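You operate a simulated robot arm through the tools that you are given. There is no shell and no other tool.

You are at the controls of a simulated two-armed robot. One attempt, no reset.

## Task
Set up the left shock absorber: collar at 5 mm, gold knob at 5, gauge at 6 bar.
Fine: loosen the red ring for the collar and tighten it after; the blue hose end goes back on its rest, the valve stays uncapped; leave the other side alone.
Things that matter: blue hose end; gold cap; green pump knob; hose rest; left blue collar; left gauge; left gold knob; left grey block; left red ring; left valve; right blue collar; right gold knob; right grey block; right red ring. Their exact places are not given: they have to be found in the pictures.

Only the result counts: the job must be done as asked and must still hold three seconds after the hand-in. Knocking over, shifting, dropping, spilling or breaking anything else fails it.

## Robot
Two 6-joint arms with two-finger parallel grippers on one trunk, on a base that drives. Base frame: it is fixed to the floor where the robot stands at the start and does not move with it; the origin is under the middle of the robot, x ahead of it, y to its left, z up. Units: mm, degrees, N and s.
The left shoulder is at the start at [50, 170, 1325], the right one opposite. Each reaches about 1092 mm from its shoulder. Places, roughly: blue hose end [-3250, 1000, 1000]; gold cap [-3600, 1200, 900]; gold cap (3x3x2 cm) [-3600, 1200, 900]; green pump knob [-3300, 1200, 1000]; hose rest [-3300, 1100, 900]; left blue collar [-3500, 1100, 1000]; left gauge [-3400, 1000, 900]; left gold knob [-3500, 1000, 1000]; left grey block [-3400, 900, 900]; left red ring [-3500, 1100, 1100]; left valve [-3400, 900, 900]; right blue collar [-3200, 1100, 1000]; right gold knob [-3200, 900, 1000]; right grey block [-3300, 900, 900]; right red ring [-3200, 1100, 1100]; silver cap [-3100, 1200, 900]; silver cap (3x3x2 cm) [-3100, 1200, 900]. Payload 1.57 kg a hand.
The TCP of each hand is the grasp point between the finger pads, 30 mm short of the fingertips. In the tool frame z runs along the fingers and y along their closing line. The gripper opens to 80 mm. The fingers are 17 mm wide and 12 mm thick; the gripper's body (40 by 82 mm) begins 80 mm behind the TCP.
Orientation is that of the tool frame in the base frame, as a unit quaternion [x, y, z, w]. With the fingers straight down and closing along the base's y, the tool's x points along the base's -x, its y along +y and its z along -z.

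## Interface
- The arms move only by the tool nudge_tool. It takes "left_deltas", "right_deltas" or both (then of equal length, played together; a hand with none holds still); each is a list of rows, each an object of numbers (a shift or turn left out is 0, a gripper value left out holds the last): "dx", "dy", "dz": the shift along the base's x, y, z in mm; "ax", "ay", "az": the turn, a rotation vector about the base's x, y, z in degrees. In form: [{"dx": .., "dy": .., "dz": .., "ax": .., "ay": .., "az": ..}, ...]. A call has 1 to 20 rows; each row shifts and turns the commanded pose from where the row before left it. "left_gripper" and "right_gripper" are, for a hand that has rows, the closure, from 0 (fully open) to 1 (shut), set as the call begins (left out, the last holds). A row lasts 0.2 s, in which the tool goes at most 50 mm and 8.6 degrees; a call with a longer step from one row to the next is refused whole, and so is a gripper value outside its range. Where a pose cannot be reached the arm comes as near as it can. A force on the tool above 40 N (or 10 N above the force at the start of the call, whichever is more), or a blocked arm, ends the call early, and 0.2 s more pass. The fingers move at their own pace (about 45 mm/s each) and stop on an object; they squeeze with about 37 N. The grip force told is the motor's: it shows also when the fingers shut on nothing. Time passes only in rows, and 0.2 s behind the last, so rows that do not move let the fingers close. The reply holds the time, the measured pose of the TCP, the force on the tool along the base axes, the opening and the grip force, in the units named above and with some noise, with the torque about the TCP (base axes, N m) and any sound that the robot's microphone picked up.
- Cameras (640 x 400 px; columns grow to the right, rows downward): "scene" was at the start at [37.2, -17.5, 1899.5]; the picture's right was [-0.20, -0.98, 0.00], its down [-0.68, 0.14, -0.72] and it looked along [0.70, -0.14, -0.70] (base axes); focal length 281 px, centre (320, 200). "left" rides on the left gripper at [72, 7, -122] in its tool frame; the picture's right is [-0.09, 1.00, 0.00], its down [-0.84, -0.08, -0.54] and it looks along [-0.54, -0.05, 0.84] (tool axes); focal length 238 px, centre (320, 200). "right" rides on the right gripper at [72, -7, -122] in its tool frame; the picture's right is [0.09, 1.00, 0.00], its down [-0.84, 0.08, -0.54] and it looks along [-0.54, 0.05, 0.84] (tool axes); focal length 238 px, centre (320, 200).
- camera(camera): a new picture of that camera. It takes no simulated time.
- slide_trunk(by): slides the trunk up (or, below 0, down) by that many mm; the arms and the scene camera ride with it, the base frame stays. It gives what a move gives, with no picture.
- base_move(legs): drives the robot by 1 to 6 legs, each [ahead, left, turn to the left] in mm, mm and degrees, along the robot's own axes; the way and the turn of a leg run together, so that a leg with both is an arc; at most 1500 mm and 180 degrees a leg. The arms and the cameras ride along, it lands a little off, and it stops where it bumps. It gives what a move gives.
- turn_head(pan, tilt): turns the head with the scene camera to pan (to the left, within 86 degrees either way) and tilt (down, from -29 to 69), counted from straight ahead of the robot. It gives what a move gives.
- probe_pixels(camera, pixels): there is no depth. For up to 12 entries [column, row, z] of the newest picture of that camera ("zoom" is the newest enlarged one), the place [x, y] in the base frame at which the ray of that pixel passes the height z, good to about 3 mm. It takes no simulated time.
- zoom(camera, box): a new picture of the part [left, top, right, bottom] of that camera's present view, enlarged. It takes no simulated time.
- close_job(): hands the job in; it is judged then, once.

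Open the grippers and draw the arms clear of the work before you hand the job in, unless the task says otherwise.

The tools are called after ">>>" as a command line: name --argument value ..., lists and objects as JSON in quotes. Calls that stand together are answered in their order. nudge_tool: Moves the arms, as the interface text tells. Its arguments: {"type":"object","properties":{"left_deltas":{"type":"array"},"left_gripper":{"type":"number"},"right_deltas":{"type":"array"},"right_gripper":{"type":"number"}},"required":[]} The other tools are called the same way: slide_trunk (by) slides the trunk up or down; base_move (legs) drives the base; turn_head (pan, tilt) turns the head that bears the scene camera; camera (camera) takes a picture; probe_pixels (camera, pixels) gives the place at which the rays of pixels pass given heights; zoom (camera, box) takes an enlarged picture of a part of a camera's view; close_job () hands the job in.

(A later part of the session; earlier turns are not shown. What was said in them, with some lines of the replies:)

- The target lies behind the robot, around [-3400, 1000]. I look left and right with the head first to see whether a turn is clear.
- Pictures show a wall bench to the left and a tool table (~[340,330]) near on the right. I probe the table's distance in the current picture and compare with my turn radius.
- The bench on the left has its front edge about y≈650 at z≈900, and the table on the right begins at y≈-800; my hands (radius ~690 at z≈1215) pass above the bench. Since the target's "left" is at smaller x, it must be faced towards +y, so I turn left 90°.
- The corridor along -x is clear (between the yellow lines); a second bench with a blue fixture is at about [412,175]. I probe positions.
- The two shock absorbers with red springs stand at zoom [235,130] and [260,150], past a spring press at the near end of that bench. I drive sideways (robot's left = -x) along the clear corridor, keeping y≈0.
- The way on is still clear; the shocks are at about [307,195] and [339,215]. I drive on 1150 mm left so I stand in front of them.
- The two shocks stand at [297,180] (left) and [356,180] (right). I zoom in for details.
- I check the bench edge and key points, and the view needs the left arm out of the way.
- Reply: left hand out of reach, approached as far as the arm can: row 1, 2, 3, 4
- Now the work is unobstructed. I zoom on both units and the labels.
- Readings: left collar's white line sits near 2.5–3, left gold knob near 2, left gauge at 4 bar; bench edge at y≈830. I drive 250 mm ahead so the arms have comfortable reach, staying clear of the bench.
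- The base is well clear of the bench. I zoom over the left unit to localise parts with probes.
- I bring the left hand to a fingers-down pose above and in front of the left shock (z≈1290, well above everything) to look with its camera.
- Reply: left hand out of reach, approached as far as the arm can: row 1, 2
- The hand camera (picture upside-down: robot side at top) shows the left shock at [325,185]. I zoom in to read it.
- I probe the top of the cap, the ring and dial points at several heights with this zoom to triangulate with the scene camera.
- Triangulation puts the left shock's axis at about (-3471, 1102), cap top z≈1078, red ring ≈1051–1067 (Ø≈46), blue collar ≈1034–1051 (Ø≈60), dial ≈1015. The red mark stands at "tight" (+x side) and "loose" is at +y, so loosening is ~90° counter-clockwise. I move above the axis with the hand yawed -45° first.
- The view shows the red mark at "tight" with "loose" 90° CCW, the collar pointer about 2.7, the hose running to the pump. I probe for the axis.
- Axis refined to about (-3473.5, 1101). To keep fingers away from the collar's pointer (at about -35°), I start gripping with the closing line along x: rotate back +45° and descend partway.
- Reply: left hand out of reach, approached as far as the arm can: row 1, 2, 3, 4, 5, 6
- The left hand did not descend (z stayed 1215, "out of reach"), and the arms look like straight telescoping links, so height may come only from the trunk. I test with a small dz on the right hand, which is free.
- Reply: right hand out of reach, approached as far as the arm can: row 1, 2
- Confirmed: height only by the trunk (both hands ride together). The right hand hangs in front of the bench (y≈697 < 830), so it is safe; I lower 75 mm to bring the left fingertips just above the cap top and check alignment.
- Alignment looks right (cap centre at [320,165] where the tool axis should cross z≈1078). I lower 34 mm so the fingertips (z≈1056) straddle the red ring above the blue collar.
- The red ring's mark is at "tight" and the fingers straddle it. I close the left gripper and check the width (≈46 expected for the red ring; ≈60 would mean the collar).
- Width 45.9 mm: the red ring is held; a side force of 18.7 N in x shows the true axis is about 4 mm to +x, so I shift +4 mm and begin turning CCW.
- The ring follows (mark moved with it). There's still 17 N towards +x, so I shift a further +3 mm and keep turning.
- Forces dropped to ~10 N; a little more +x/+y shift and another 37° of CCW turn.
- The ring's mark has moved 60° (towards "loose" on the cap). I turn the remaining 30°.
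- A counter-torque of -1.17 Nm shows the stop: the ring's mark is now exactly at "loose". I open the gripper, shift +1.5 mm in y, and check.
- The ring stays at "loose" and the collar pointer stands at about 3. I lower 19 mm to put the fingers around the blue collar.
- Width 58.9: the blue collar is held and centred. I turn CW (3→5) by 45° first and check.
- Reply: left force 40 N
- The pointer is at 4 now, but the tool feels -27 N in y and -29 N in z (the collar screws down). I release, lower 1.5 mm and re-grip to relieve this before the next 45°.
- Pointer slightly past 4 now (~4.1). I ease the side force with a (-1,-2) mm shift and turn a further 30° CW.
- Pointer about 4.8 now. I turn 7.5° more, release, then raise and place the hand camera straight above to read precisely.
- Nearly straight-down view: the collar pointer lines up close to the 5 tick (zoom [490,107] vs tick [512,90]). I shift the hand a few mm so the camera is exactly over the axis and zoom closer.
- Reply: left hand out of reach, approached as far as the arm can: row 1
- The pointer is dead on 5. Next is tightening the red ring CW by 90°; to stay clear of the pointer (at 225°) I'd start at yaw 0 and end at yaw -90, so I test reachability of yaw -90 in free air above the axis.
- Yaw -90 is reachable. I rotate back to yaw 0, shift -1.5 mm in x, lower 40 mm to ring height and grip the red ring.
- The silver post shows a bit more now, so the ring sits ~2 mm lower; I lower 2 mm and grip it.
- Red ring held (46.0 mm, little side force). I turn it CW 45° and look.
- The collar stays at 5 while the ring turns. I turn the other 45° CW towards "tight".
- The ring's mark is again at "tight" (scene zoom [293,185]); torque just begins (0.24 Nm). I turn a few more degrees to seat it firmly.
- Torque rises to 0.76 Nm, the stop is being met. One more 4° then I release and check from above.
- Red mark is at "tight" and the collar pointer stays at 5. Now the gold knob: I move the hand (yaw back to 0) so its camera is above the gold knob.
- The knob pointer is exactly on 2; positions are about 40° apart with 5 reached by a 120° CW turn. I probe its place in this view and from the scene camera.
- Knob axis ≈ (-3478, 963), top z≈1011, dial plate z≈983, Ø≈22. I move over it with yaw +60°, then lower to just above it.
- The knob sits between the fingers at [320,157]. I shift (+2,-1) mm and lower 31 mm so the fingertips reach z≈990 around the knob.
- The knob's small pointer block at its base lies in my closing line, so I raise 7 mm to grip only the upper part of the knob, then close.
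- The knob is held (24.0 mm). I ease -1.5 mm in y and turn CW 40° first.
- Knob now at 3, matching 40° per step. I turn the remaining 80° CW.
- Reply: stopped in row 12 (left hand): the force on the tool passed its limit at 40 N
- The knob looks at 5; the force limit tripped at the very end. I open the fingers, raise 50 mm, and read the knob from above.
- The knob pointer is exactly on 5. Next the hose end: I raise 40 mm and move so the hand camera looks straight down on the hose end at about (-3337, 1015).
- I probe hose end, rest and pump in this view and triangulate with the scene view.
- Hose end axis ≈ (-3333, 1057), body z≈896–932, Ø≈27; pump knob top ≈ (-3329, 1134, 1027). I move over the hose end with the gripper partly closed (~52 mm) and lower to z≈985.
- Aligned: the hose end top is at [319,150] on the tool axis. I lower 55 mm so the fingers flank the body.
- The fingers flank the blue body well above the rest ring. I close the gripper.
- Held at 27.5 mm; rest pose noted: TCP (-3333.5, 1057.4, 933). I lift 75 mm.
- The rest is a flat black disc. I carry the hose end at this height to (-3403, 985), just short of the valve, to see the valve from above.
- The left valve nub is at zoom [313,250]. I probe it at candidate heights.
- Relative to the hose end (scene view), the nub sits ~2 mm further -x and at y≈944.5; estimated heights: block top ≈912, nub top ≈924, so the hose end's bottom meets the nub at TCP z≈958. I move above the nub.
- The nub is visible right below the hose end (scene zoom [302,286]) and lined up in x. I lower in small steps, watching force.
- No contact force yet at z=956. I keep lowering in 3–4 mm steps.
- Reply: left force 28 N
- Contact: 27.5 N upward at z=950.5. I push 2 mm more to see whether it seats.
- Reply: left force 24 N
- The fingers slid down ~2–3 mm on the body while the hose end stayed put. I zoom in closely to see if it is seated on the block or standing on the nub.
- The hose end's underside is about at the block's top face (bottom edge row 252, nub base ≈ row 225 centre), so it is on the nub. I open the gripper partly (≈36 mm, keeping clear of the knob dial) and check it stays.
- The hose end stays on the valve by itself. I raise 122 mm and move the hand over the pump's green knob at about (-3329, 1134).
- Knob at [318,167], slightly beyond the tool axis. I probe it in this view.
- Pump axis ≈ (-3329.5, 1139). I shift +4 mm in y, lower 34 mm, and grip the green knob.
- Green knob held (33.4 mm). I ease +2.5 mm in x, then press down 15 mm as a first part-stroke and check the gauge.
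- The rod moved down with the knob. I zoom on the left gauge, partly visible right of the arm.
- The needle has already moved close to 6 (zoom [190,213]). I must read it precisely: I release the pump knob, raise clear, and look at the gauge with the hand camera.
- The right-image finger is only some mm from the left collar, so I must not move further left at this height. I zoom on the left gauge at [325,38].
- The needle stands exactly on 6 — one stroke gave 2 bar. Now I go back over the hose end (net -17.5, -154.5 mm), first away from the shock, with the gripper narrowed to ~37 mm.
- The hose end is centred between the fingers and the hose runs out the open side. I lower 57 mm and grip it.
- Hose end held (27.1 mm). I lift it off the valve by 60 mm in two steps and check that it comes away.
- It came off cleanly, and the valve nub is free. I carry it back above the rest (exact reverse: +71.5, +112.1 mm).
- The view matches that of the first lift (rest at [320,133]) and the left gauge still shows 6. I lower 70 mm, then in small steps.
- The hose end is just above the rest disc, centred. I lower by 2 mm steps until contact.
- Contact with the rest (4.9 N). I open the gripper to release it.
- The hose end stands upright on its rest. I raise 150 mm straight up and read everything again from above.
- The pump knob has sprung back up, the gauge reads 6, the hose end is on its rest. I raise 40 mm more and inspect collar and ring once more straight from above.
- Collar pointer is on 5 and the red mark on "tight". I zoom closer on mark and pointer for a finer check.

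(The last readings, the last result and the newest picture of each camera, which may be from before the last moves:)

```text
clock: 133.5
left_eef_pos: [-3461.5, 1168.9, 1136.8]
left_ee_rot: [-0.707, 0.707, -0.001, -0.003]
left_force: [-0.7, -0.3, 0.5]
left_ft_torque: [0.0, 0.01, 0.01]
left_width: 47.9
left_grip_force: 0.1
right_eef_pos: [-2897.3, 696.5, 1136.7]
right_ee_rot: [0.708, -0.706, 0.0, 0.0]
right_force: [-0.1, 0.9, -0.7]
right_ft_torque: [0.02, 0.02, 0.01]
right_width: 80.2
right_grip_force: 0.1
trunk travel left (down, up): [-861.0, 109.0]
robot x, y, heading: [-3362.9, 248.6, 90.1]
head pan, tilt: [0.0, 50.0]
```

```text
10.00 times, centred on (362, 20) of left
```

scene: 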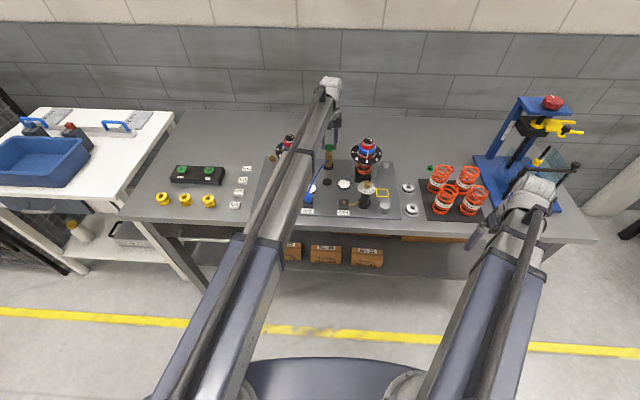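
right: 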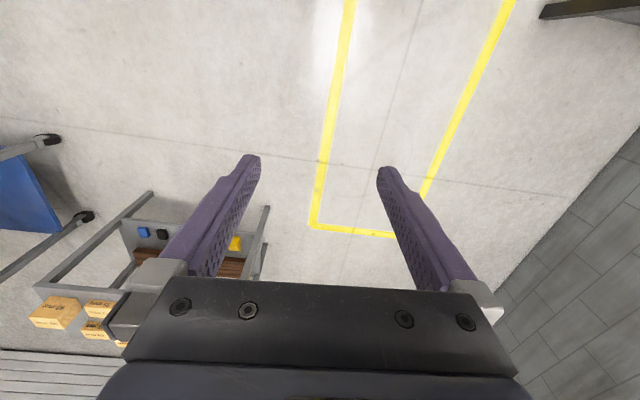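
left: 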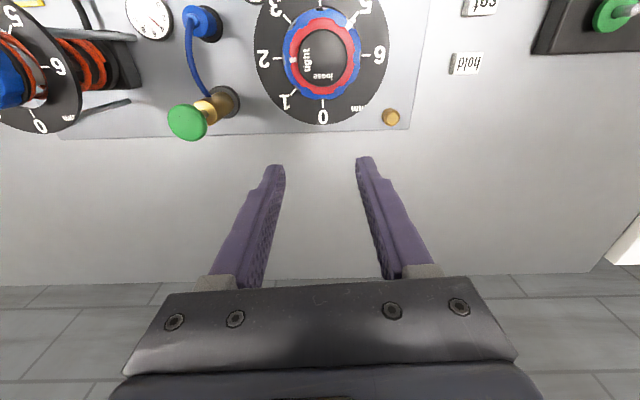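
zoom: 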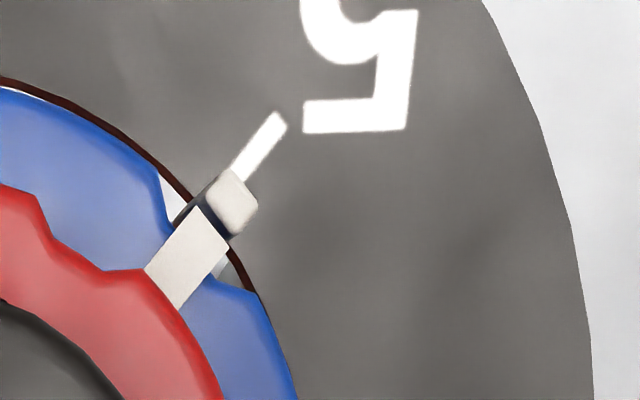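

Mark on "tight" and pointer on the 5 line. I retract the left hand back in front of the bench, open it, and take a last look at everything.

>>> nudge_tool --left_deltas '[{"dx": -15, "dy": -45}, {"dx": -15, "dy": -45}, {"dx": -15, "dy": -45}, {"dx": -15, "dy": -45}, {"dx": -15, "dy": -45}, {"dx": -15, "dy": -45}, {"dx": -15, "dy": -45}, {"dx": -15, "dy": -45}, {"dx": -15, "dy": -45}, {"dx": -15, "dy": -45}]' --left_gripper 0

>>> camera --camera "scene"

>>> zoom --camera "scene" --box '[260, 150, 420, 250]'

>>> zoom --camera "scene" --box '[262, 155, 342, 205]'

```text
clock: 135.7
left_eef_pos: [-3611.8, 716.6, 1136.3]
left_ee_rot: [-0.707, 0.707, 0.0, -0.003]
left_force: [-0.4, 1.0, 0.8]
left_ft_torque: [0.01, 0.0, 0.02]
left_width: 79.8
left_grip_force: 0.1
right_eef_pos: [-2895.7, 695.4, 1136.8]
right_ee_rot: [0.707, -0.707, 0.001, 0.0]
right_force: [0.1, 0.3, 0.6]
right_ft_torque: [-0.02, -0.01, 0.03]
right_width: 79.7
right_grip_force: 0.2
trunk travel left (down, up): [-861.0, 109.0]
robot x, y, heading: [-3359.6, 254.2, 90.1]
head pan, tilt: [0.0, 50.0]
```

```text
taken
```

scene: 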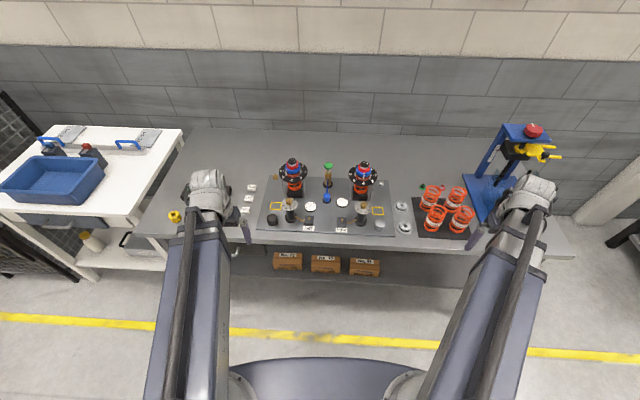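

```text
4.00 times, centred on (340, 200) of scene
```

zoom: 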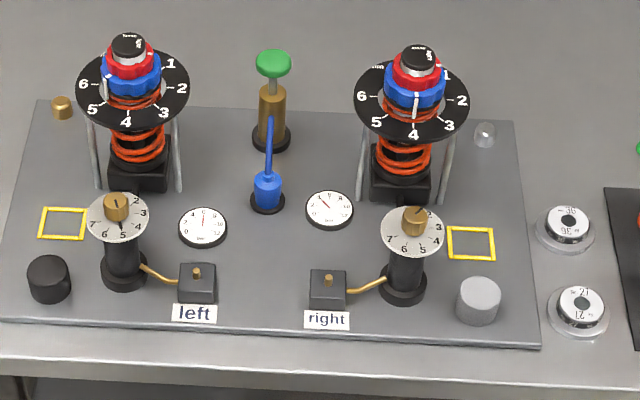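

```text
8.00 times, centred on (302, 180) of scene
```

zoom: 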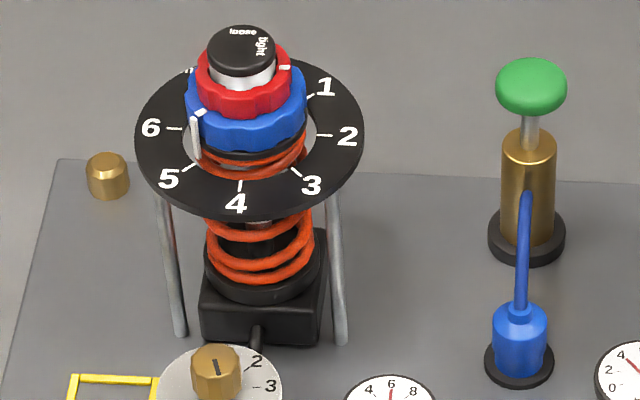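

Everything is in place; one final close look at the left gauge, knob and hose rest.

>>> zoom --camera "scene" --box '[278, 185, 342, 225]'

>>> zoom --camera "scene" --box '[312, 182, 344, 212]'

```text
10.00 times, centred on (310, 205) of scene
```

zoom: 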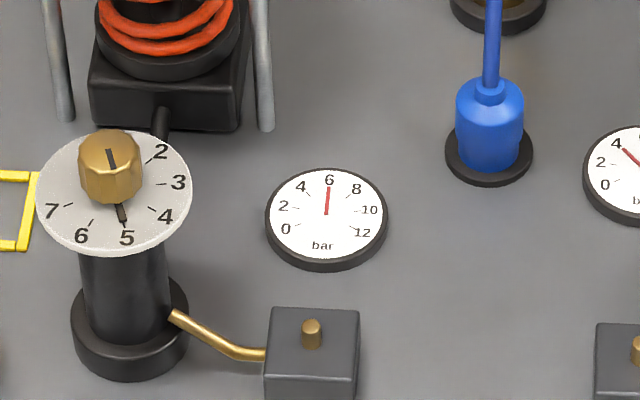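

```text
13.33 times, centred on (328, 197) of scene
```

zoom: 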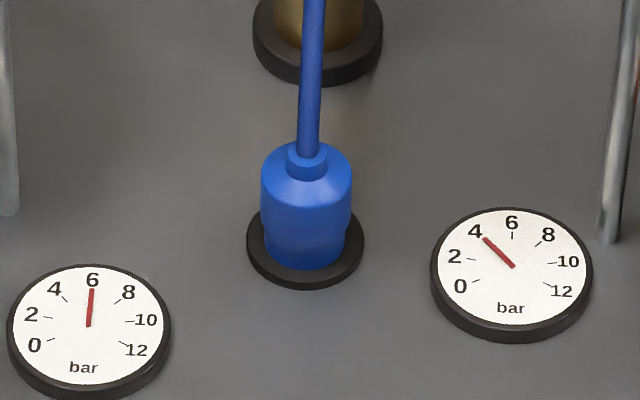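

Gauge at 6, knob at 5, collar at 5 with the ring tight, hose end on its rest, valve uncapped, right side untouched (gauge still 4); the arms are clear and open. I hand in.

>>> close_job

```text
The job is handed in.
```

The left shock absorber is set up as asked, and I have handed the job in. These are the states in the last pictures before hand-in:

| Item | State |
|---|---|
| Left collar | Pointer on 5 mm |
| Left red ring | Loosened for the collar, then turned back to its stop, mark on "tight" |
| Left gold knob | Pointer on 5 |
| Left gauge | 6 bar, up from 4; one pump stroke was enough |
| Blue hose end | Upright on its rest |
| Left valve | Uncapped; the gold cap was not touched |
| Right side | Not touched; its gauge still reads 4 bar |

The green pump knob came back up by itself after the stroke. Both grippers are open, and the hands are back in front of the bench.
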